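You operate a simulated robot arm through the tools that you are given. There is no shell and no other tool.

You are at the controls of a simulated two-armed robot. One attempt, no reset.

TASK
Pick up the tea card with one hand, pass it to the other hand and put it on the shelf of the trolley. Turn the cup dial one to 6. Close the door one. Pull the bench drawer open. Any order will do.

The check looks at the end state, three seconds after you hand in, the way a careful person would. Anything else that was tipped, shoved, dropped, spilled or broken makes it a failure.

THE ROBOT
Two 7-joint arms with three-finger grippers on one trunk, on a base that drives. Base frame: it is fixed to the floor where the robot stands at the start and does not move with it; the origin is under the middle of the robot, x ahead of it, y to its left, z up. Readings come in cm, degrees, newtons and seconds.
The left shoulder is at the start at [3, 12.4, 100.8], the right one opposite. With the tool pointing down near the work surface each hand reaches from about 10 to 78 cm from the robot's upright axis, wherever it stands, measured 20 degrees to its own side. Places, roughly: bench drawer [290, 190, 80]; cup dial one [300, 590, 110]; door one [330, 560, 50]; shelf of the trolley [290, -100, 30]; tea card [150, 275, 75]. Payload 2.2 kg a hand.
The tool frame of a hand sits at the grasp point between the pads (the TCP): z along the fingers, y along the line on which they close. The tips reach 2.8 cm beyond it. Largest opening 10.2 cm; the body of the gripper starts 7.1 cm behind the TCP.
Orientation is that of the tool frame in the base frame, as a unit quaternion [x, y, z, w]. With the fingers straight down and closing along the base's y, the tool's x points along the base's -x, its y along +y and its z along -z.

THE INTERFACE
- The arms move only by the tool servo_tool. It takes "left_rows", "right_rows" or both (then of equal length, played together; a hand with none holds still); each is a list of rows, each an object (a shift or turn left out is 0, a gripper value left out holds the last) with "slide": the shift along the tool's x, y, z in cm, a list of three; "turn": the turn, a rotation vector about the tool's x, y, z in degrees, a list of three; "claw": the opening in per cent of the stroke, from 0 (shut) to 100 (fully open). In form: [{"slide": [dx, dy, dz], "turn": [wx, wy, wz], "claw": claw}, ...]. A call has 1 to 20 rows; each row is the pose to reach, as a shift and turn from the pose commanded when the call began, along the tool's axes at that moment. Rows are played at 5 a second. More than 5 cm and 8.6 degrees between two rows, or a gripper value outside its range, and nothing of the call is played. Where a pose cannot be reached the arm comes as near as it can. A force on the tool above 40 N (or 10 N above the force at the start of the call, whichever is more), or a blocked arm, ends the call early, and 0.2 s more pass. The fingers move at their own pace and stop on an object; they squeeze with about 41 N. The grip force told is the motor's: it shows also when the fingers shut on nothing. Time passes only in rows, and 0.2 s behind the last, so rows that repeat a pose let the fingers close. It gives the time, the measured TCP pose, the force on the tool (base axes), the opening and the grip force at its end, in the units of the frame above (readings bear some noise), with the torque about the TCP (base axes, N m) and any sound that the robot's microphone picked up.
- Cameras (640 x 400 px; columns grow to the right, rows downward): "scene" is now at [4.83, 0.62, 172.81]; the picture's right is [0.07, -1.00, 0.00], its down [-0.74, -0.05, -0.68] and it looks along [0.67, 0.05, -0.74] (base axes); focal length 256 px, centre (320, 200). "left" rides on the left gripper at [7.2, 3.8, -8.6] in its tool frame; the picture's right is [-0.47, 0.89, 0.00], its down [-0.60, -0.32, -0.73] and it looks along [-0.65, -0.34, 0.68] (tool axes); focal length 256 px, centre (320, 200). "right" rides on the right gripper at [6.9, 4.4, -8.6] in its tool frame; the picture's right is [-0.53, 0.85, 0.00], its down [-0.58, -0.36, -0.73] and it looks along [-0.62, -0.39, 0.68] (tool axes); focal length 256 px, centre (320, 200). There is no depth. A picture from a camera that has moved, and an enlarged one, comes with that camera's place and axes in the base frame and with its lens.
- snapshot(camera): a new picture of that camera. The clock stands still meanwhile.
- move_column(by): slides the trunk up (or, below 0, down) by that many cm; the arms and the scene camera ride with it, the base frame stays. It gives what a move gives, with no picture.
- steer(legs): drives the robot by 1 to 6 legs, each [ahead, left, turn to the left] in cm, cm and degrees, along the robot's own axes; the way and the turn of a leg run together, so that a leg with both is an arc; at most 150 cm and 180 degrees a leg. The arms and the cameras ride along, it lands a little off, and it stops where it bumps. It gives what a move gives.
- turn_head(pan, tilt): turns the head with the scene camera to pan (to the left, within 143 degrees either way) and tilt (down, from -29 to 69), counted from straight ahead of the robot. It gives what a move gives.
- enlarge(camera, box): a new picture of the part [left, top, right, bottom] of that camera's present view, enlarged. The clock stands still meanwhile.
- job_done(): hands the job in; it is judged then, once.

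Places have to be worked out from the pictures, the camera data and where the tool is seen. Open the grippers and draw the arms clear of the work before you hand the job in, unless the task says otherwise.

The tools are called after "Request:" as name(argument=value, ...) on one line, values as JSON. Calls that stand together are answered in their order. servo_tool: Moves the arms, as the interface text tells. Its arguments: {"type":"object","properties":{"left_rows":{"type":"array"},"right_rows":{"type":"array"}},"required":[]} The other tools are called the same way: move_column (by) slides the trunk up or down; steer (legs) drives the base; turn_head (pan, tilt) turns the head that bears the scene camera; snapshot (camera) takes a picture; enlarge (camera, box) takes an enlarged picture of a part of a camera's view; job_done () hands the job in.

At the start:

```text
clock: 0.0
left_ee_pos: [60.94, 29.8, 106.61]
left_tcp_rot: [0.0, 1.0, 0.0, 0.0]
left_contact_force: [-0.1, -0.7, 0.0]
left_ft_torque: [-0.01, 0.02, -0.01]
left_width: 10.17
left_gripper_force: 0.1
right_ee_pos: [39.85, -12.49, 110.65]
right_tcp_rot: [0.001, 1.0, 0.0, 0.0]
right_contact_force: [0.5, 0.0, -0.8]
right_ft_torque: [0.0, 0.02, 0.02]
right_width: 10.17
right_gripper_force: 0.0
trunk travel left (down, up): [-25.0, 29.0]
robot x, y, heading: [-0.21, -0.16, -0.1]
head pan, tilt: [3.9, 47.5]
```

scene: 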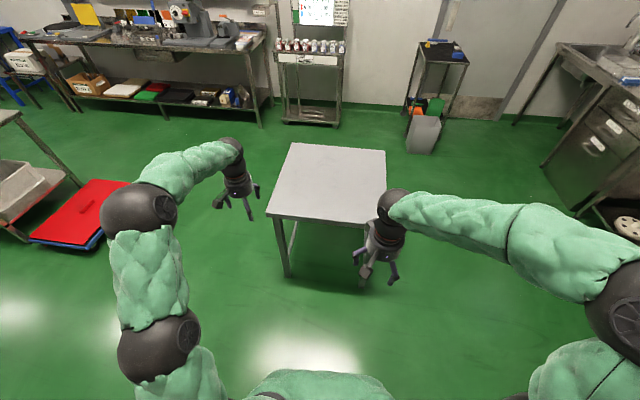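
right: 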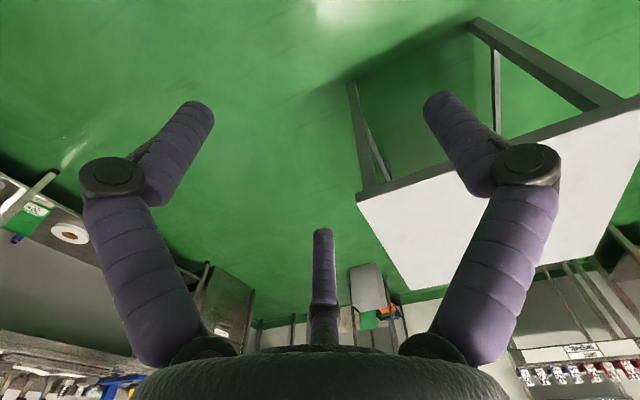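
left: 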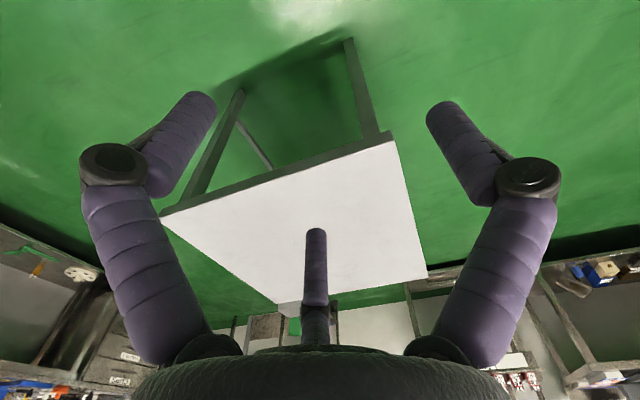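

The first picture shows a table ahead, a bench with items ahead-left, and a trolley probably ahead-right. I turn the head to survey the room.

Request:
turn_head(pan=60, tilt=20)

Request:
snapshot(camera="scene")

Request:
turn_head(pan=0, tilt=20)

Request:
snapshot(camera="scene")

Request:
turn_head(pan=-50, tilt=20)

Request:
snapshot(camera="scene")

Request:
turn_head(pan=120, tilt=20)

Request:
snapshot(camera="scene")

```text
clock: 1.2
left_ee_pos: [60.93, 29.97, 106.62]
left_tcp_rot: [0.0, 1.0, 0.001, 0.001]
left_contact_force: [-0.7, -0.5, 0.2]
left_ft_torque: [0.02, 0.02, 0.01]
left_width: 10.21
left_gripper_force: 0.1
right_ee_pos: [39.91, -12.49, 110.56]
right_tcp_rot: [0.001, 1.0, 0.0, 0.0]
right_contact_force: [-0.5, 1.1, -0.4]
right_ft_torque: [-0.01, 0.02, -0.02]
right_width: 10.2
right_gripper_force: 0.0
trunk travel left (down, up): [-25.0, 29.0]
robot x, y, heading: [-0.37, -0.12, -0.2]
head pan, tilt: [60.0, 20.0]
```

```text
taken
camera scene: at [1.59, 8.14, 177.03], right [0.87, -0.5, 0.0], down [-0.17, -0.3, -0.94], along [0.47, 0.81, -0.34], focal length 256 px, centre (320, 200)
```

scene: 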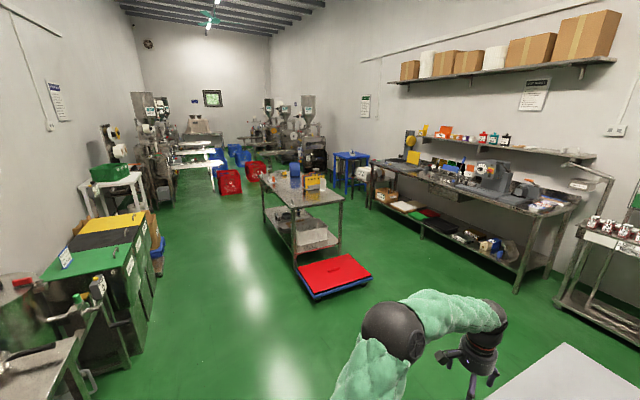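

```text
clock: 2.5
left_ee_pos: [61.03, 29.87, 106.62]
left_tcp_rot: [0.0, 1.0, 0.0, 0.0]
left_contact_force: [-0.2, 0.4, 0.3]
left_ft_torque: [-0.01, -0.01, 0.0]
left_width: 10.23
left_gripper_force: 0.1
right_ee_pos: [40.0, -12.56, 110.59]
right_tcp_rot: [0.0, 1.0, 0.001, 0.0]
right_contact_force: [-0.5, -0.1, 0.4]
right_ft_torque: [0.0, 0.0, 0.05]
right_width: 10.21
right_gripper_force: 0.2
trunk travel left (down, up): [-25.0, 29.0]
robot x, y, heading: [0.5, 0.07, 0.1]
head pan, tilt: [0.0, 20.0]
```

```text
taken
camera scene: at [6.24, 0.08, 177.03], right [0.0, -1.0, 0.0], down [-0.34, 0.0, -0.94], along [0.94, 0.0, -0.34], focal length 256 px, centre (320, 200)
```

scene: 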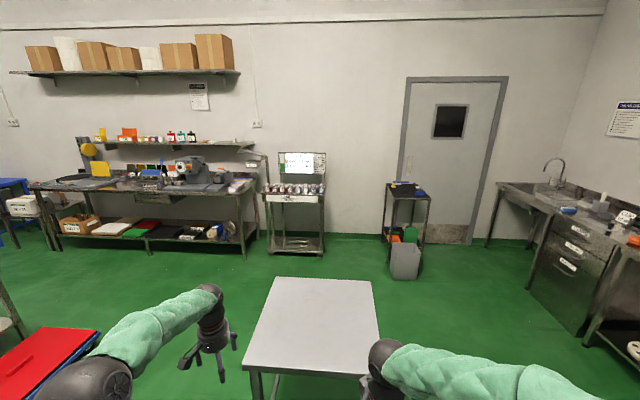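

```text
clock: 3.7
left_ee_pos: [60.87, 29.76, 106.58]
left_tcp_rot: [0.0, 1.0, 0.0, 0.0]
left_contact_force: [-0.3, 0.9, -0.6]
left_ft_torque: [0.01, -0.02, -0.01]
left_width: 10.19
left_gripper_force: 0.1
right_ee_pos: [39.92, -12.51, 110.67]
right_tcp_rot: [0.0, 1.0, 0.0, 0.0]
right_contact_force: [0.6, 0.1, 0.0]
right_ft_torque: [-0.01, -0.01, 0.03]
right_width: 10.2
right_gripper_force: 0.1
trunk travel left (down, up): [-25.0, 29.0]
robot x, y, heading: [-0.14, -0.24, 0.3]
head pan, tilt: [-50.0, 20.0]
```

```text
taken
camera scene: at [2.92, -7.05, 177.03], right [-0.77, -0.64, 0.0], down [-0.22, 0.26, -0.94], along [0.6, -0.72, -0.34], focal length 256 px, centre (320, 200)
```

scene: 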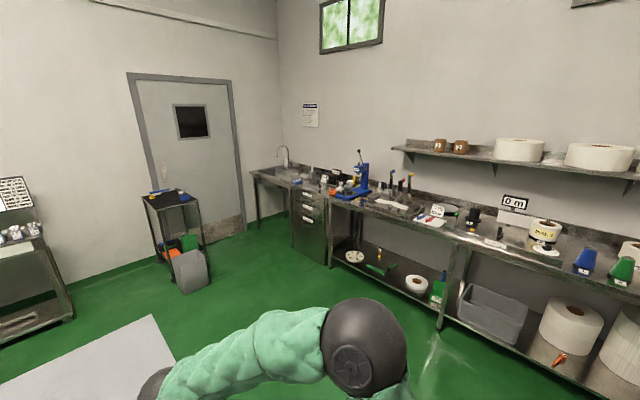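

```text
clock: 6.3
left_ee_pos: [61.04, 29.81, 106.63]
left_tcp_rot: [0.0, 1.0, 0.0, 0.0]
left_contact_force: [0.2, 0.0, -0.1]
left_ft_torque: [-0.02, 0.01, -0.01]
left_width: 10.18
left_gripper_force: 0.1
right_ee_pos: [39.8, -12.51, 110.61]
right_tcp_rot: [0.0, 1.0, -0.001, 0.001]
right_contact_force: [0.2, 0.3, -0.3]
right_ft_torque: [-0.05, -0.01, 0.0]
right_width: 10.21
right_gripper_force: 0.1
trunk travel left (down, up): [-25.0, 29.0]
robot x, y, heading: [-0.13, 0.0, 0.1]
head pan, tilt: [120.0, 20.0]
```

```text
taken
camera scene: at [-7.73, 8.14, 177.03], right [0.87, 0.5, 0.0], down [0.17, -0.3, -0.94], along [-0.47, 0.81, -0.34], focal length 256 px, centre (320, 200)
```

scene: 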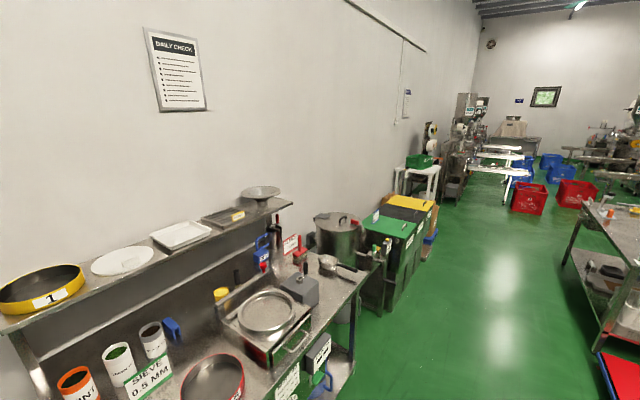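

The tea card should be on the steel table in the middle-left, the drawer in the far bench, the trolley by the door. I take enlarged looks.

Request:
turn_head(pan=60, tilt=20)

Request:
enlarge(camera="scene", box=[230, 140, 390, 240])

Request:
enlarge(camera="scene", box=[220, 80, 380, 180])

Request:
enlarge(camera="scene", box=[360, 110, 600, 260])

Request:
turn_head(pan=-20, tilt=20)

Request:
enlarge(camera="scene", box=[220, 150, 380, 250])

```text
clock: 7.6
left_ee_pos: [61.01, 29.88, 106.54]
left_tcp_rot: [0.0, 1.0, 0.0, 0.0]
left_contact_force: [0.0, 0.1, 0.4]
left_ft_torque: [-0.03, -0.01, -0.03]
left_width: 10.2
left_gripper_force: 0.1
right_ee_pos: [39.91, -12.52, 110.56]
right_tcp_rot: [0.0, 1.0, -0.001, 0.0]
right_contact_force: [0.4, 0.0, -0.1]
right_ft_torque: [0.02, -0.01, 0.01]
right_width: 10.19
right_gripper_force: 0.1
trunk travel left (down, up): [-25.0, 29.0]
robot x, y, heading: [-0.23, 0.04, 0.1]
head pan, tilt: [60.0, 20.0]
```

```text
4.00 times, centred on (310, 190) of scene
camera zoom: at [1.57, 8.14, 177.03], right [0.87, -0.5, 0.0], down [-0.17, -0.3, -0.94], along [0.47, 0.81, -0.34], focal length 1026 px, centre (360, 240)
```

zoom: 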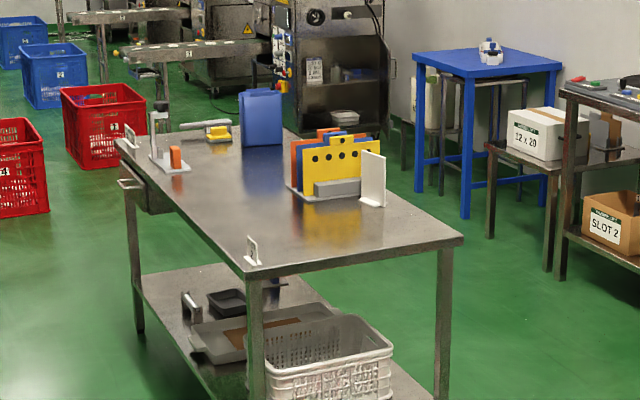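

```text
4.00 times, centred on (300, 130) of scene
camera zoom: at [1.57, 8.14, 177.03], right [0.87, -0.5, 0.0], down [-0.17, -0.3, -0.94], along [0.47, 0.81, -0.34], focal length 1026 px, centre (400, 480)
```

zoom: 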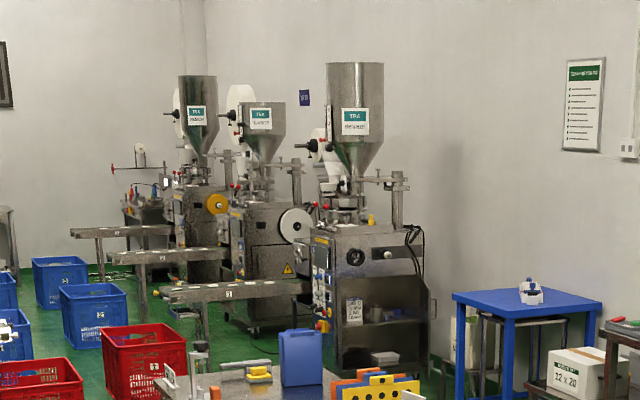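

```text
2.67 times, centred on (480, 185) of scene
camera zoom: at [1.57, 8.14, 177.03], right [0.87, -0.5, 0.0], down [-0.17, -0.3, -0.94], along [0.47, 0.81, -0.34], focal length 684 px, centre (-107, 240)
```

zoom: 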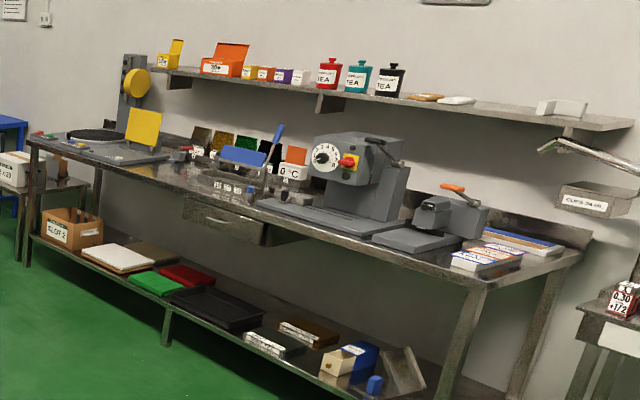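

```text
clock: 9.1
left_ee_pos: [61.01, 29.83, 106.47]
left_tcp_rot: [-0.001, 1.0, 0.0, 0.001]
left_contact_force: [-0.2, -0.2, -1.1]
left_ft_torque: [-0.01, 0.01, 0.04]
left_width: 10.2
left_gripper_force: 0.0
right_ee_pos: [39.92, -12.58, 110.6]
right_tcp_rot: [0.001, 1.0, 0.0, 0.0]
right_contact_force: [1.2, -0.7, -0.1]
right_ft_torque: [0.0, -0.01, -0.03]
right_width: 10.21
right_gripper_force: 0.0
trunk travel left (down, up): [-25.0, 29.0]
robot x, y, heading: [-0.25, -0.39, -0.2]
head pan, tilt: [-20.0, 20.0]
```

```text
4.00 times, centred on (300, 200) of scene
camera zoom: at [5.68, -3.1, 177.03], right [-0.34, -0.94, 0.0], down [-0.32, 0.12, -0.94], along [0.88, -0.32, -0.34], focal length 1026 px, centre (400, 200)
```

zoom: 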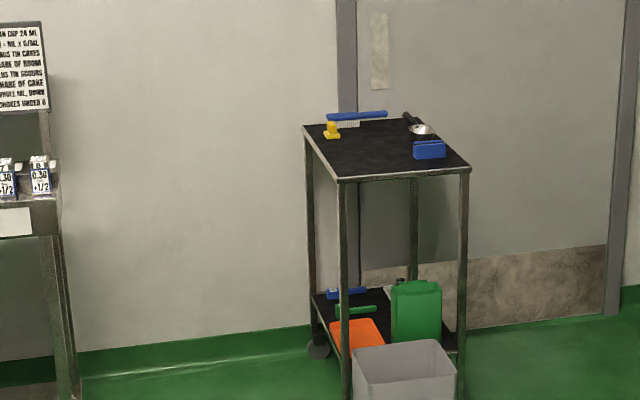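

The card rack stands around (150,275) on the steel table; the aisle between that table and the bench looks about 1 m wide. I raise the trunk and pull the left hand in before driving.

Request:
servo_tool(left_rows=[{"slide": [5, 0, 0]}, {"slide": [10, 0, 0]}, {"slide": [15, 0, 0]}, {"slide": [20, 0, 0]}])

Request:
move_column(by=25)

Request:
steer(legs=[[0, 105, 0], [100, 0, 0]])

Request:
turn_head(pan=20, tilt=35)

Request:
snapshot(camera="scene")

```text
clock: 10.1
left_ee_pos: [40.87, 29.91, 106.56]
left_tcp_rot: [0.0, 1.0, 0.0, 0.001]
left_contact_force: [-0.3, -0.6, 0.0]
left_ft_torque: [0.0, -0.03, -0.01]
left_width: 10.21
left_gripper_force: 0.1
right_ee_pos: [39.74, -12.51, 110.73]
right_tcp_rot: [0.0, 1.0, -0.001, 0.0]
right_contact_force: [-1.1, -0.1, 0.5]
right_ft_torque: [-0.01, 0.0, -0.02]
right_width: 10.22
right_gripper_force: 0.0
trunk travel left (down, up): [-25.0, 29.0]
robot x, y, heading: [-0.03, -0.05, -0.1]
head pan, tilt: [-20.0, 20.0]
```

```text
clock: 12.7
left_ee_pos: [41.07, 29.9, 131.49]
left_tcp_rot: [-0.001, 1.0, 0.0, 0.0]
left_contact_force: [-0.5, -0.8, -0.3]
left_ft_torque: [0.02, -0.01, 0.01]
left_width: 10.18
left_gripper_force: 0.1
right_ee_pos: [39.82, -12.6, 135.58]
right_tcp_rot: [-0.001, 1.0, -0.001, 0.0]
right_contact_force: [-0.8, 0.2, -0.7]
right_ft_torque: [-0.01, 0.0, 0.0]
right_width: 10.19
right_gripper_force: 0.1
trunk travel left (down, up): [-50.0, 4.0]
robot x, y, heading: [-0.0, 0.38, -0.2]
head pan, tilt: [-20.0, 20.0]
```

```text
clock: 22.9
left_ee_pos: [141.52, 134.44, 131.55]
left_tcp_rot: [0.0, 1.0, -0.001, 0.0]
left_contact_force: [0.1, 0.5, -0.2]
left_ft_torque: [0.0, -0.02, 0.01]
left_width: 10.21
left_gripper_force: 0.1
right_ee_pos: [140.15, 92.04, 135.71]
right_tcp_rot: [0.001, 1.0, 0.0, 0.0]
right_contact_force: [-0.6, -0.8, -0.8]
right_ft_torque: [0.0, 0.02, 0.01]
right_width: 10.19
right_gripper_force: 0.0
trunk travel left (down, up): [-50.0, 4.0]
robot x, y, heading: [100.68, 104.44, 0.1]
head pan, tilt: [-20.0, 20.0]
```

```text
clock: 24.0
left_ee_pos: [141.7, 134.41, 131.58]
left_tcp_rot: [0.001, 1.0, -0.001, 0.0]
left_contact_force: [-0.6, -0.5, 0.0]
left_ft_torque: [0.01, 0.01, 0.02]
left_width: 10.22
left_gripper_force: 0.0
right_ee_pos: [140.32, 92.06, 135.69]
right_tcp_rot: [0.001, 1.0, 0.0, 0.0]
right_contact_force: [-0.1, 0.2, -0.1]
right_ft_torque: [-0.01, -0.02, 0.04]
right_width: 10.19
right_gripper_force: 0.1
trunk travel left (down, up): [-50.0, 4.0]
robot x, y, heading: [100.2, 104.66, -0.1]
head pan, tilt: [20.0, 35.0]
```

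```text
taken
camera scene: at [105.63, 107.72, 199.65], right [0.34, -0.94, 0.0], down [-0.54, -0.19, -0.82], along [0.77, 0.28, -0.57], focal length 256 px, centre (320, 200)
```

scene: 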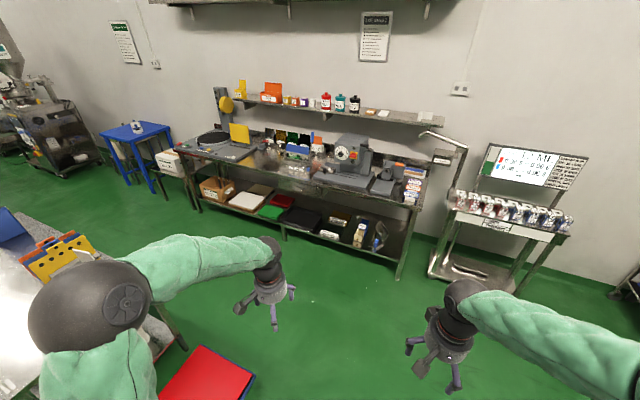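

Driving is accurate. I look at the steel table with the cards.

Request:
turn_head(pan=75, tilt=35)

Request:
snapshot(camera="scene")

Request:
enlarge(camera="scene", box=[280, 120, 440, 220])

```text
clock: 25.2
left_ee_pos: [141.54, 134.63, 131.57]
left_tcp_rot: [0.002, 1.0, 0.001, 0.0]
left_contact_force: [0.8, -0.2, -0.3]
left_ft_torque: [0.01, 0.01, 0.0]
left_width: 10.22
left_gripper_force: 0.1
right_ee_pos: [140.24, 92.01, 135.63]
right_tcp_rot: [0.001, 1.0, -0.001, 0.0]
right_contact_force: [0.6, 0.9, 0.4]
right_ft_torque: [0.01, 0.01, 0.04]
right_width: 10.17
right_gripper_force: 0.1
trunk travel left (down, up): [-50.0, 4.0]
robot x, y, heading: [100.48, 104.73, -0.3]
head pan, tilt: [75.0, 35.0]
```

```text
taken
camera scene: at [99.65, 113.24, 199.64], right [0.97, -0.26, 0.0], down [-0.15, -0.55, -0.82], along [0.21, 0.79, -0.57], focal length 256 px, centre (320, 200)
```

scene: 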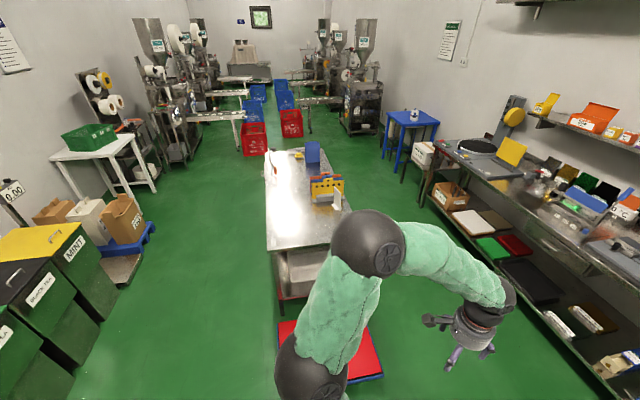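

```text
4.00 times, centred on (360, 170) of scene
camera zoom: at [99.65, 113.24, 199.64], right [0.97, -0.26, 0.0], down [-0.15, -0.55, -0.82], along [0.21, 0.79, -0.57], focal length 1026 px, centre (160, 320)
```

zoom: 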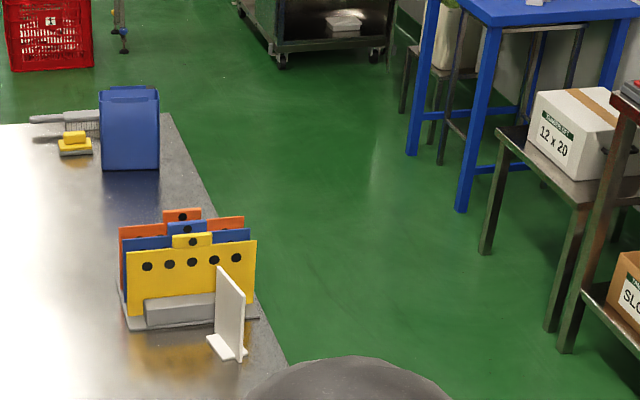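

The white upright plate on a foot beside the rack (about (155,272)) may be the tea card. I drive into the aisle, facing the table, to see its other face.

Request:
steer(legs=[[114, 0, 0], [0, 0, 180], [0, -130, 0]])

Request:
turn_head(pan=-20, tilt=50)

Request:
snapshot(camera="scene")

```text
clock: 44.5
left_ee_pos: [172.23, 204.46, 131.49]
left_tcp_rot: [1.0, -0.001, 0.0, 0.0]
left_contact_force: [0.4, 0.4, 0.0]
left_ft_torque: [0.0, -0.01, -0.04]
left_width: 10.17
left_gripper_force: 0.1
right_ee_pos: [173.5, 246.83, 135.65]
right_tcp_rot: [1.0, -0.001, 0.0, 0.0]
right_contact_force: [0.4, 0.5, -0.9]
right_ft_torque: [0.0, -0.01, 0.02]
right_width: 10.21
right_gripper_force: 0.1
trunk travel left (down, up): [-50.0, 4.0]
robot x, y, heading: [213.46, 234.45, 180.0]
head pan, tilt: [75.0, 35.0]
```

```text
clock: 46.2
left_ee_pos: [172.13, 204.39, 131.52]
left_tcp_rot: [1.0, -0.001, 0.001, 0.0]
left_contact_force: [0.0, 0.4, 0.7]
left_ft_torque: [0.01, -0.02, -0.01]
left_width: 10.19
left_gripper_force: 0.0
right_ee_pos: [173.51, 246.95, 135.59]
right_tcp_rot: [1.0, -0.001, -0.001, 0.0]
right_contact_force: [1.6, 0.5, 0.3]
right_ft_torque: [-0.01, 0.01, -0.01]
right_width: 10.22
right_gripper_force: 0.0
trunk travel left (down, up): [-50.0, 4.0]
robot x, y, heading: [213.06, 234.07, 180.2]
head pan, tilt: [-20.0, 50.0]
```

```text
taken
camera scene: at [208.97, 236.95, 197.47], right [0.34, 0.94, 0.0], down [0.72, -0.26, -0.64], along [-0.6, 0.22, -0.77], focal length 256 px, centre (320, 200)
```

scene: 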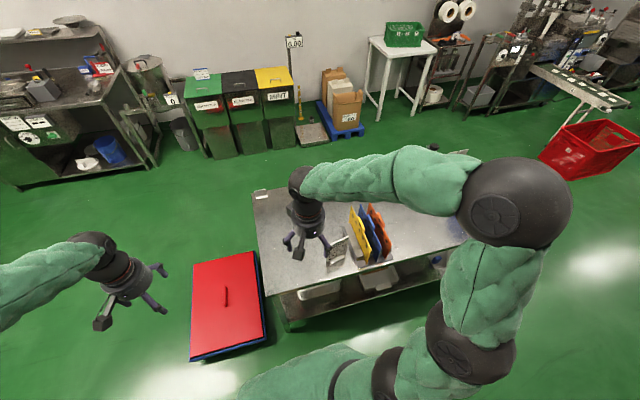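

Request:
enlarge(camera="scene", box=[290, 180, 450, 280])

Request:
snapshot(camera="right")

```text
4.00 times, centred on (370, 230) of scene
camera zoom: at [208.97, 236.95, 197.47], right [0.34, 0.94, 0.0], down [0.72, -0.26, -0.64], along [-0.6, 0.22, -0.77], focal length 1026 px, centre (120, 80)
```

zoom: 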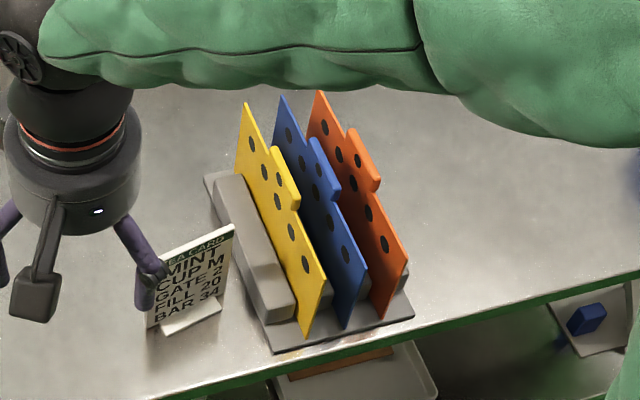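

```text
taken
camera right: at [180.52, 242.55, 144.27], right [-0.54, -0.84, 0.0], down [-0.58, 0.37, 0.73], along [-0.62, 0.39, -0.68], focal length 256 px, centre (320, 200)
```

right: 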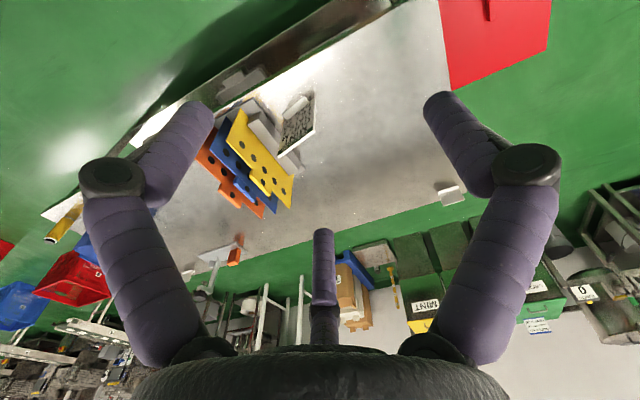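

The white stand reads "TEA CARD": it is the plate on a foot at about (153,270). The wrist view shows what look like three purple fingers, so I close the right gripper in free air to see how it moves.

Request:
servo_tool(right_rows=[{"claw": 0}, {"claw": 0}, {"claw": 0}, {"claw": 0}])

Request:
snapshot(camera="right")

Request:
enlarge(camera="scene", box=[270, 160, 370, 270])

```text
clock: 47.2
left_ee_pos: [172.16, 204.41, 131.54]
left_tcp_rot: [1.0, 0.0, 0.0, 0.0]
left_contact_force: [0.6, 0.2, 0.4]
left_ft_torque: [0.0, -0.02, -0.03]
left_width: 10.21
left_gripper_force: 0.1
right_ee_pos: [173.44, 246.88, 135.56]
right_tcp_rot: [1.0, -0.001, 0.0, 0.001]
right_contact_force: [0.2, -0.1, 0.1]
right_ft_torque: [0.01, 0.0, 0.0]
right_width: 0.2
right_gripper_force: 31.5
trunk travel left (down, up): [-50.0, 4.0]
robot x, y, heading: [213.67, 234.35, 179.9]
head pan, tilt: [-20.0, 50.0]
```

```text
taken
camera right: at [180.53, 242.54, 144.27], right [-0.54, -0.84, 0.0], down [-0.58, 0.37, 0.73], along [-0.62, 0.39, -0.68], focal length 256 px, centre (320, 200)
```

right: 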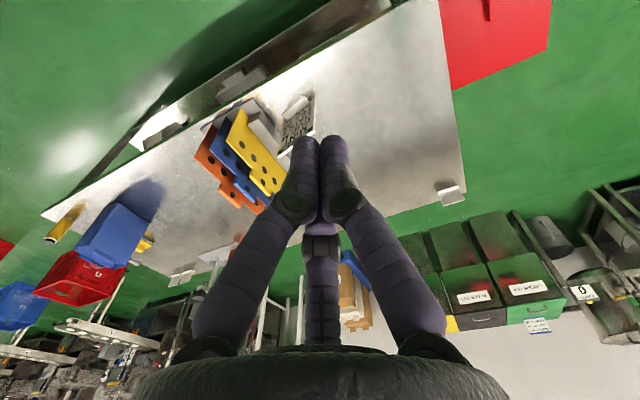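

```text
3.64 times, centred on (320, 215) of scene
camera zoom: at [208.97, 236.95, 197.47], right [0.34, 0.94, 0.0], down [0.72, -0.26, -0.64], along [-0.6, 0.22, -0.77], focal length 932 px, centre (320, 146)
```

zoom: 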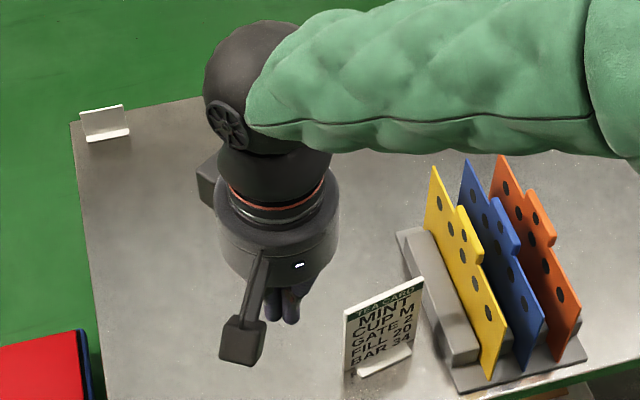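

The card stands upright, faces +x, about 10.7 cm wide (y 260–271), x≈155.5, z from about 80.5 to 96.5. I turn the right hand 90° so that it closes along x and bring it above the card.

Request:
servo_tool(right_rows=[{"slide": [-1.5, -1.5, 2], "turn": [0, 0, 7.5], "claw": 70}, {"slide": [-3, -3, 4], "turn": [0, 0, 15]}, {"slide": [-4.5, -4.5, 6], "turn": [0, 0, 22.5]}, {"slide": [-6, -6, 8], "turn": [0, 0, 30]}, {"slide": [-7.5, -7.5, 10], "turn": [0, 0, 37.5]}, {"slide": [-9, -9, 12], "turn": [0, 0, 45]}, {"slide": [-10.5, -10.5, 14], "turn": [0, 0, 52.5]}, {"slide": [-12, -12, 16], "turn": [0, 0, 60]}, {"slide": [-13.5, -13.5, 18], "turn": [0, 0, 67.5]}, {"slide": [-15, -15, 20], "turn": [0, 0, 75]}, {"slide": [-16.5, -16.5, 22], "turn": [0, 0, 82.5]}, {"slide": [-17.9, -17.5, 23.5], "turn": [0, 0, 90]}, {"slide": [-17.9, -17.5, 23.5], "turn": [0, 0, 90]}])

Request:
snapshot(camera="right")

Request:
turn_head(pan=-28, tilt=50)

Request:
snapshot(camera="scene")

```text
clock: 50.0
left_ee_pos: [172.24, 204.32, 131.61]
left_tcp_rot: [1.0, 0.0, 0.0, 0.0]
left_contact_force: [0.8, -0.4, 0.7]
left_ft_torque: [0.0, 0.01, 0.0]
left_width: 10.21
left_gripper_force: 0.1
right_ee_pos: [155.7, 264.41, 112.16]
right_tcp_rot: [-0.706, 0.708, 0.0, -0.001]
right_contact_force: [0.6, -0.3, 0.0]
right_ft_torque: [0.03, 0.01, -0.03]
right_width: 7.14
right_gripper_force: 0.0
trunk travel left (down, up): [-50.0, 4.0]
robot x, y, heading: [213.41, 234.21, 180.1]
head pan, tilt: [-20.0, 50.0]
```

```text
taken
camera right: at [151.42, 257.57, 120.76], right [-0.84, 0.54, 0.0], down [0.37, 0.58, 0.73], along [0.39, 0.62, -0.68], focal length 256 px, centre (320, 200)
```

right: 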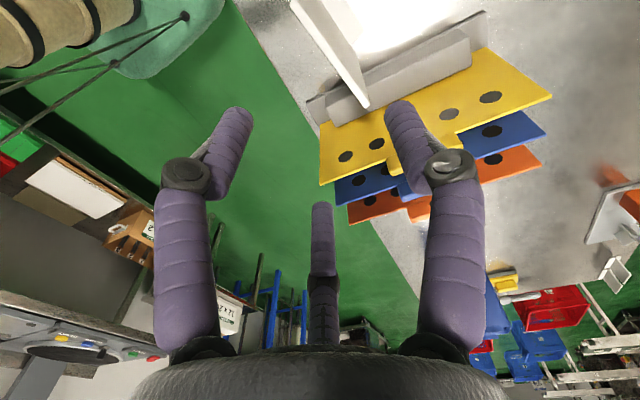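

```text
clock: 50.7
left_ee_pos: [172.33, 204.49, 131.52]
left_tcp_rot: [1.0, -0.001, 0.0, 0.0]
left_contact_force: [0.0, -0.1, -0.1]
left_ft_torque: [0.0, 0.01, 0.0]
left_width: 10.25
left_gripper_force: 0.0
right_ee_pos: [155.56, 264.37, 112.12]
right_tcp_rot: [-0.706, 0.708, 0.0, 0.0]
right_contact_force: [-0.6, -0.9, 0.1]
right_ft_torque: [-0.02, 0.03, 0.03]
right_width: 7.11
right_gripper_force: 0.0
trunk travel left (down, up): [-50.0, 4.0]
robot x, y, heading: [213.3, 233.98, 180.1]
head pan, tilt: [-28.0, 50.0]
```

```text
taken
camera scene: at [209.39, 237.94, 197.47], right [0.47, 0.88, 0.0], down [0.68, -0.36, -0.64], along [-0.57, 0.3, -0.77], focal length 256 px, centre (320, 200)
```

scene: 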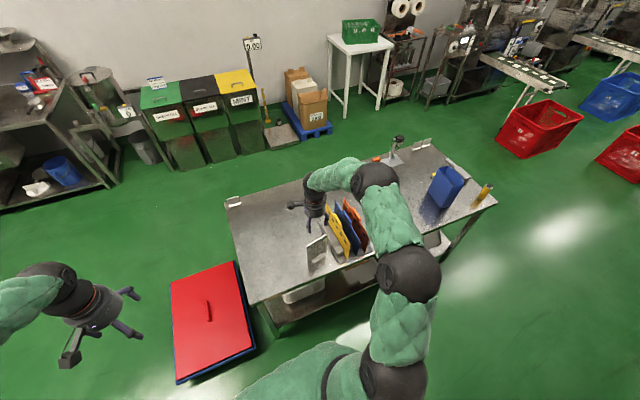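

The wrist view puts the plate's top edge at x≈154.5–155.5, right under the open fingers. I lower the hand straight over it.

Request:
servo_tool(right_rows=[{"slide": [0, 0.5, 4]}, {"slide": [0, 0.5, 8]}, {"slide": [0, 0.5, 12]}, {"slide": [0, 0.5, 15]}, {"slide": [0, 0.5, 17.5]}, {"slide": [0, 0.5, 19.5]}, {"slide": [0, 0.5, 19.5]}])

Request:
snapshot(camera="right")

Request:
enlarge(camera="scene", box=[260, 170, 400, 290])

```text
clock: 52.3
left_ee_pos: [172.2, 204.4, 131.51]
left_tcp_rot: [1.0, -0.002, 0.0, 0.0]
left_contact_force: [-0.1, 0.4, -0.4]
left_ft_torque: [0.02, -0.03, -0.01]
left_width: 10.18
left_gripper_force: 0.0
right_ee_pos: [155.15, 264.49, 92.61]
right_tcp_rot: [-0.707, 0.708, 0.0, 0.0]
right_contact_force: [0.3, -0.6, -0.6]
right_ft_torque: [-0.03, 0.04, 0.01]
right_width: 7.15
right_gripper_force: 0.0
trunk travel left (down, up): [-50.0, 4.0]
robot x, y, heading: [213.39, 234.37, 179.9]
head pan, tilt: [-28.0, 50.0]
```

```text
taken
camera right: at [150.84, 257.55, 101.31], right [-0.84, 0.54, 0.0], down [0.37, 0.58, 0.73], along [0.39, 0.62, -0.68], focal length 256 px, centre (320, 200)
```

right: 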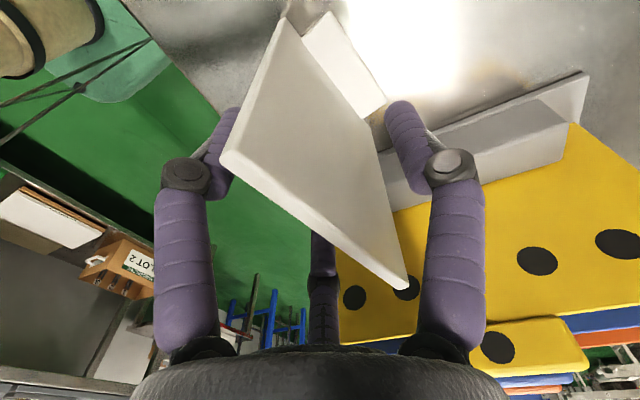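

```text
3.33 times, centred on (330, 230) of scene
camera zoom: at [209.45, 237.92, 197.48], right [0.47, 0.88, 0.0], down [0.68, -0.36, -0.64], along [-0.57, 0.3, -0.77], focal length 855 px, centre (287, 100)
```

zoom: 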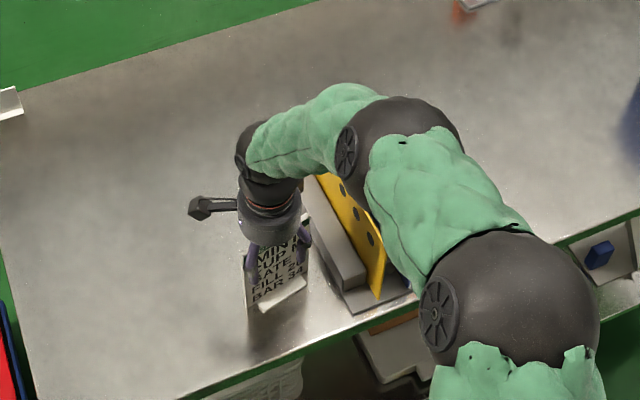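

The plate sits between the fingers. I close the right gripper.

Request:
servo_tool(right_rows=[{"claw": 0}, {"claw": 0}, {"claw": 0}, {"claw": 0}, {"claw": 0}])

Request:
servo_tool(right_rows=[{"slide": [0, 0, -2]}, {"slide": [0, 0, -6]}, {"slide": [0, 0, -10]}, {"slide": [0, 0, -15]}, {"slide": [0, 0, -20]}, {"slide": [0, 0, -25]}, {"slide": [0, 0, -28]}])

Request:
snapshot(camera="right")

Request:
snapshot(camera="scene")

```text
clock: 53.5
left_ee_pos: [172.16, 204.46, 131.57]
left_tcp_rot: [1.0, -0.001, 0.0, 0.0]
left_contact_force: [0.3, -0.2, 0.3]
left_ft_torque: [0.0, -0.02, -0.03]
left_width: 10.23
left_gripper_force: 0.1
right_ee_pos: [155.12, 264.43, 92.64]
right_tcp_rot: [-0.707, 0.707, 0.0, -0.001]
right_contact_force: [-0.5, 0.4, 0.0]
right_ft_torque: [0.0, -0.01, 0.0]
right_width: 1.35
right_gripper_force: 40.2
trunk travel left (down, up): [-50.0, 4.0]
robot x, y, heading: [213.49, 234.54, 179.8]
head pan, tilt: [-28.0, 50.0]
```

```text
clock: 55.1
left_ee_pos: [172.19, 204.38, 131.53]
left_tcp_rot: [1.0, -0.001, 0.0, 0.0]
left_contact_force: [-0.4, -0.5, -0.8]
left_ft_torque: [0.02, 0.02, 0.03]
left_width: 10.18
left_gripper_force: 0.0
right_ee_pos: [155.24, 264.39, 120.64]
right_tcp_rot: [-0.706, 0.708, -0.001, 0.0]
right_contact_force: [-0.2, -0.7, -0.6]
right_ft_torque: [0.04, 0.01, 0.02]
right_width: 1.32
right_gripper_force: 39.7
trunk travel left (down, up): [-50.0, 4.0]
robot x, y, heading: [213.2, 234.65, 179.9]
head pan, tilt: [-28.0, 50.0]
```

```text
taken
camera right: at [151.01, 257.44, 129.33], right [-0.84, 0.54, 0.0], down [0.36, 0.58, 0.73], along [0.39, 0.62, -0.68], focal length 256 px, centre (320, 200)
```

right: 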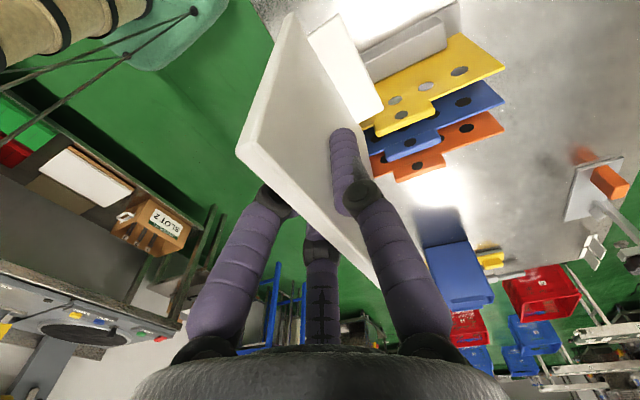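

```text
taken
camera scene: at [209.46, 237.92, 197.47], right [0.47, 0.88, 0.0], down [0.68, -0.36, -0.64], along [-0.57, 0.3, -0.77], focal length 256 px, centre (320, 200)
```

scene: 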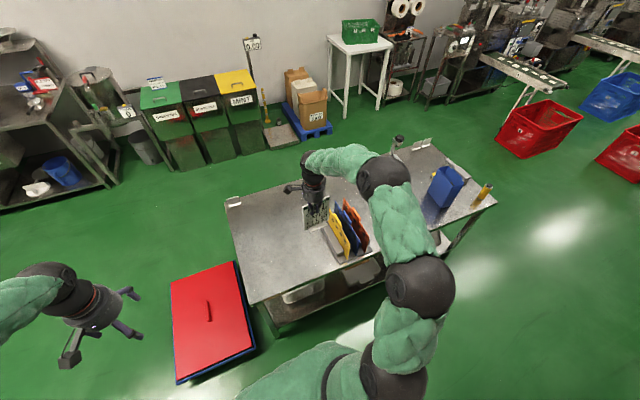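

The card is gripped (1.3 cm thick). Now I bring it in front of the robot with the right hand while turning the left hand (first 90° about its axis) towards a sideways approach for the hand-over.

Request:
servo_tool(right_rows=[{"slide": [2, -1, 0]}, {"slide": [4, -2, 0]}, {"slide": [6, -3, 0]}, {"slide": [8, -4, 0]}, {"slide": [10, -5, 0]}, {"slide": [12, -6, 0]}, {"slide": [14, -7, 0]}, {"slide": [16, -8, 0]}, {"slide": [18, -9, 0]}, {"slide": [20, -10, 0]}, {"slide": [22, -10, 0]}, {"slide": [22, -10, 0]}], left_rows=[{"slide": [-0.5, 0, 1], "turn": [0, 0, 8.2]}, {"slide": [-1, 0, 2], "turn": [0, 0, 16.4]}, {"slide": [-1.5, 0, 3], "turn": [0, 0, 24.6]}, {"slide": [-2, 0, 4], "turn": [0, 0, 32.8]}, {"slide": [-3, 0, 5], "turn": [0, 0, 41]}, {"slide": [-4, 0, 6], "turn": [0, 0, 49.2]}, {"slide": [-5, 0, 7], "turn": [0, 0, 57.4]}, {"slide": [-6, 0, 8], "turn": [0, 0, 65.6]}, {"slide": [-7, 0, 9], "turn": [0, 0, 73.8]}, {"slide": [-7, 0, 10], "turn": [0, 0, 82]}, {"slide": [-7, 0, 11], "turn": [0, 0, 90]}, {"slide": [-7, 0, 11], "turn": [0, 0, 90]}])

Request:
servo_tool(left_rows=[{"turn": [0, -8, 0]}, {"turn": [0, -16, 0]}, {"turn": [0, -24, 0]}, {"turn": [0, -32, 0]}, {"turn": [0, -40, 0]}, {"turn": [0, -48, 0]}, {"turn": [0, -56, 0]}, {"turn": [0, -63, 0]}, {"turn": [0, -70, 0]}, {"turn": [0, -70, 0]}])

Request:
turn_head(pan=0, tilt=55)

Request:
snapshot(camera="scene")

Request:
snapshot(camera="left")

```text
clock: 57.7
left_ee_pos: [165.33, 204.46, 120.56]
left_tcp_rot: [-0.706, 0.708, 0.0, -0.001]
left_contact_force: [-0.2, 0.6, -0.4]
left_ft_torque: [-0.02, -0.03, -0.04]
left_width: 10.21
left_gripper_force: 0.0
right_ee_pos: [165.08, 242.57, 120.59]
right_tcp_rot: [-0.707, 0.708, -0.001, -0.001]
right_contact_force: [0.7, 0.4, -1.6]
right_ft_torque: [-0.03, 0.05, -0.04]
right_width: 1.36
right_gripper_force: 39.4
trunk travel left (down, up): [-50.0, 4.0]
robot x, y, heading: [213.25, 234.28, 180.0]
head pan, tilt: [-28.0, 50.0]
```

```text
clock: 59.9
left_ee_pos: [165.17, 204.48, 120.49]
left_tcp_rot: [-0.578, 0.579, 0.406, 0.406]
left_contact_force: [-0.4, 1.3, 0.1]
left_ft_torque: [0.01, 0.0, 0.01]
left_width: 10.2
left_gripper_force: 0.1
right_ee_pos: [165.03, 242.48, 120.67]
right_tcp_rot: [-0.706, 0.708, 0.0, -0.001]
right_contact_force: [-0.1, 0.3, -0.8]
right_ft_torque: [0.0, 0.01, 0.0]
right_width: 1.36
right_gripper_force: 40.0
trunk travel left (down, up): [-50.0, 4.0]
robot x, y, heading: [213.71, 234.29, 179.6]
head pan, tilt: [-28.0, 50.0]
```

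```text
clock: 60.9
left_ee_pos: [165.16, 204.45, 120.48]
left_tcp_rot: [-0.578, 0.58, 0.405, 0.407]
left_contact_force: [0.3, 0.1, 1.2]
left_ft_torque: [0.01, 0.0, -0.01]
left_width: 10.22
left_gripper_force: 0.0
right_ee_pos: [165.03, 242.56, 120.64]
right_tcp_rot: [-0.707, 0.708, 0.0, 0.001]
right_contact_force: [-0.2, -0.3, -0.5]
right_ft_torque: [0.01, 0.01, 0.03]
right_width: 1.36
right_gripper_force: 40.4
trunk travel left (down, up): [-50.0, 4.0]
robot x, y, heading: [213.33, 234.28, 179.7]
head pan, tilt: [0.0, 55.0]
```

```text
taken
camera scene: at [208.97, 234.32, 196.82], right [0.0, 1.0, 0.0], down [0.82, 0.0, -0.57], along [-0.57, 0.0, -0.82], focal length 256 px, centre (320, 200)
```

scene: 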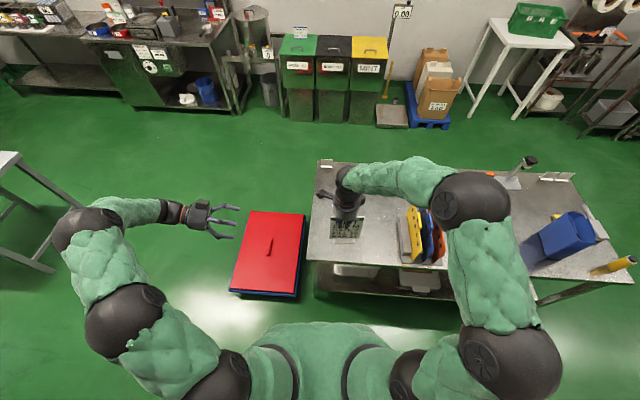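

```text
taken
camera left: at [161.4, 193.79, 116.57], right [-0.89, 0.16, 0.44], down [0.32, -0.48, 0.82], along [0.34, 0.86, 0.38], focal length 256 px, centre (320, 200)
```

left: 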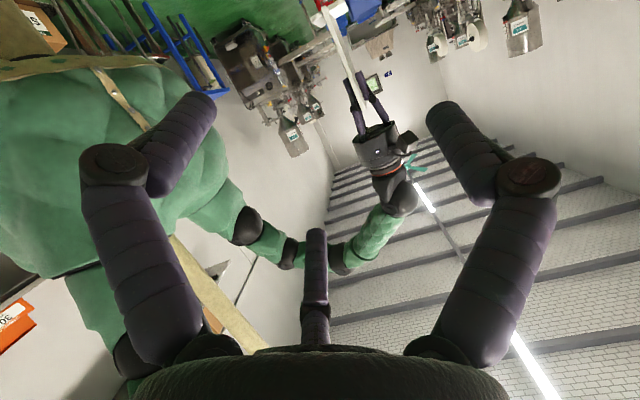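

Both arms reached their poses. I pitch the left hand to 30° down and move it closer to the card's left edge with the claw partly open, then check.

Request:
servo_tool(left_rows=[{"slide": [-0.2, 0, 4], "turn": [0, 2, 0], "claw": 65}, {"slide": [-0.5, 0, 8], "turn": [0, 4, 0]}, {"slide": [-0.7, 0, 12], "turn": [0, 6, 0]}, {"slide": [-0.9, 0, 16], "turn": [0, 8, 0]}, {"slide": [-1.1, 0, 19.5], "turn": [0, 10, 0]}, {"slide": [-1.2, 0, 22.4], "turn": [0, 10, 0]}, {"slide": [-1.2, 0, 22.4], "turn": [0, 10, 0]}])

Request:
enlarge(camera="scene", box=[240, 150, 440, 275])

Request:
snapshot(camera="left")

```text
clock: 62.5
left_ee_pos: [165.17, 225.91, 113.96]
left_tcp_rot: [-0.612, 0.613, 0.353, 0.353]
left_contact_force: [-0.5, 0.1, -0.1]
left_ft_torque: [0.02, 0.0, -0.04]
left_width: 6.64
left_gripper_force: 0.0
right_ee_pos: [165.02, 242.44, 120.74]
right_tcp_rot: [-0.706, 0.708, -0.001, 0.0]
right_contact_force: [-0.7, 0.8, -1.2]
right_ft_torque: [0.0, -0.01, -0.02]
right_width: 1.33
right_gripper_force: 39.8
trunk travel left (down, up): [-50.0, 4.0]
robot x, y, heading: [213.25, 234.13, 179.8]
head pan, tilt: [0.0, 55.0]
```

```text
3.20 times, centred on (340, 212) of scene
camera zoom: at [209.0, 234.24, 196.82], right [0.0, 1.0, 0.0], down [0.82, 0.0, -0.57], along [-0.57, 0.0, -0.82], focal length 821 px, centre (256, 160)
```

zoom: 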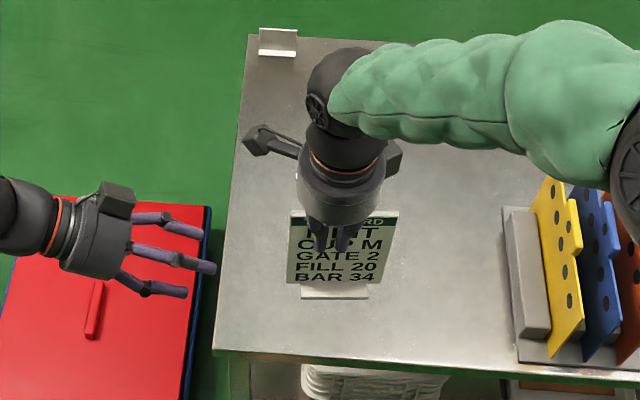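

```text
taken
camera left: at [161.43, 214.76, 112.02], right [-0.88, 0.23, 0.4], down [0.32, -0.33, 0.89], along [0.34, 0.91, 0.22], focal length 256 px, centre (320, 200)
```

left: 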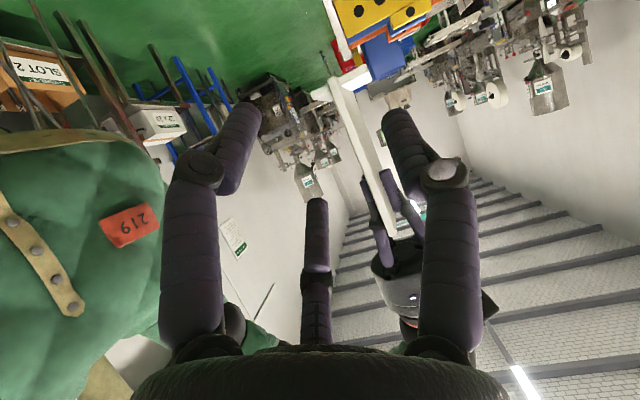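

The plate's left edge lines up between the left fingers. I slide the left hand sideways onto the card edge.

Request:
servo_tool(left_rows=[{"slide": [-1.5, 0, 2.6]}, {"slide": [-3, 0, 5.2]}, {"slide": [-4.5, 0, 7.8]}, {"slide": [-5.8, 0, 10]}, {"slide": [-7.05, 0, 12.2]}, {"slide": [-7.05, 0, 12.2]}])

Request:
enlarge(camera="scene", box=[280, 170, 400, 260])

Request:
snapshot(camera="left")

Request:
snapshot(camera="right")

```text
clock: 63.9
left_ee_pos: [165.32, 239.9, 114.06]
left_tcp_rot: [-0.611, 0.613, 0.353, 0.354]
left_contact_force: [0.5, 0.0, 1.3]
left_ft_torque: [-0.03, -0.01, 0.01]
left_width: 6.62
left_gripper_force: 0.0
right_ee_pos: [164.98, 242.32, 120.62]
right_tcp_rot: [-0.706, 0.708, 0.0, -0.001]
right_contact_force: [-0.7, -1.4, -1.0]
right_ft_torque: [0.0, -0.01, 0.01]
right_width: 1.33
right_gripper_force: 40.1
trunk travel left (down, up): [-50.0, 4.0]
robot x, y, heading: [213.51, 234.32, 180.0]
head pan, tilt: [0.0, 55.0]
```

```text
4.44 times, centred on (340, 215) of scene
camera zoom: at [208.98, 234.26, 196.82], right [0.0, 1.0, 0.0], down [0.82, 0.0, -0.57], along [-0.57, 0.0, -0.82], focal length 1140 px, centre (231, 133)
```

zoom: 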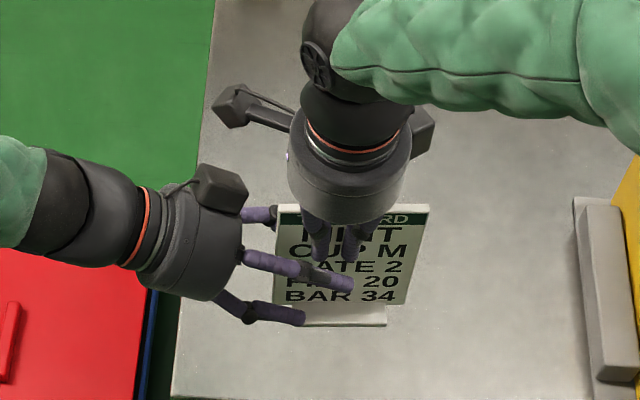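

```text
taken
camera left: at [161.47, 228.77, 111.99], right [-0.89, 0.23, 0.4], down [0.32, -0.33, 0.89], along [0.34, 0.91, 0.22], focal length 256 px, centre (320, 200)
```

left: 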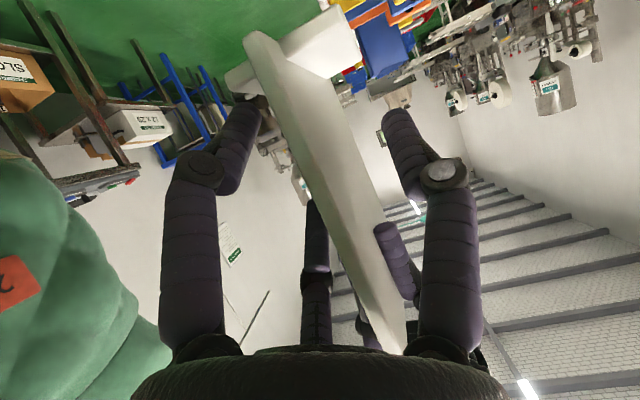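

```text
taken
camera right: at [160.79, 235.53, 129.26], right [-0.84, 0.54, 0.0], down [0.37, 0.58, 0.73], along [0.39, 0.62, -0.68], focal length 256 px, centre (320, 200)
```

right: 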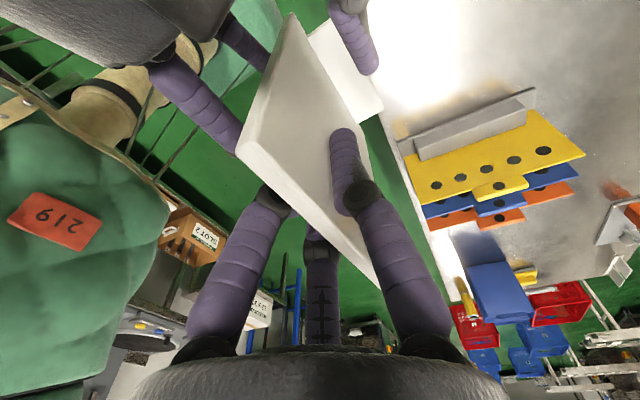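

The left fingers straddle the card below the right fingers. I close the left claw while the right still holds.

Request:
servo_tool(left_rows=[{"slide": [0, 0.3, 0], "claw": 40}, {"slide": [0, 0.3, 0], "claw": 20}, {"slide": [0, 0.3, 0], "claw": 0}, {"slide": [0, 0.3, 0], "claw": 0}, {"slide": [0, 0.3, 0], "claw": 0}])

Request:
enlarge(camera="scene", box=[280, 170, 400, 260])

```text
clock: 65.0
left_ee_pos: [164.96, 239.9, 114.0]
left_tcp_rot: [-0.612, 0.612, 0.354, 0.354]
left_contact_force: [2.2, 1.6, 0.1]
left_ft_torque: [-0.06, 0.03, -0.01]
left_width: 1.36
left_gripper_force: 40.0
right_ee_pos: [165.1, 242.39, 120.64]
right_tcp_rot: [-0.707, 0.708, -0.001, -0.001]
right_contact_force: [-2.3, -1.7, 0.9]
right_ft_torque: [-0.12, 0.17, -0.04]
right_width: 1.36
right_gripper_force: 39.9
trunk travel left (down, up): [-50.0, 4.0]
robot x, y, heading: [213.17, 234.3, 179.8]
head pan, tilt: [0.0, 55.0]
```

```text
4.44 times, centred on (340, 215) of scene
camera zoom: at [208.98, 234.33, 196.82], right [0.0, 1.0, 0.0], down [0.82, 0.0, -0.57], along [-0.57, 0.0, -0.82], focal length 1140 px, centre (231, 133)
```

zoom: 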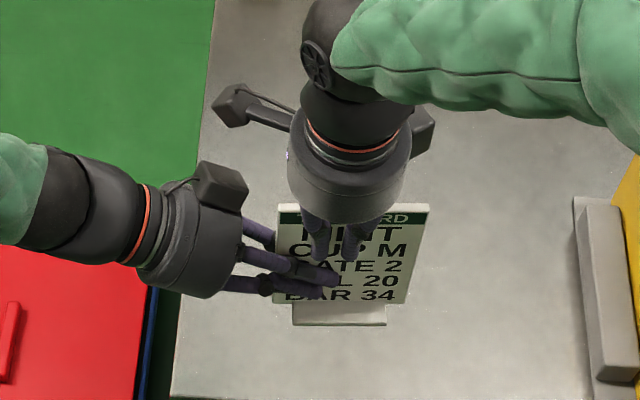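

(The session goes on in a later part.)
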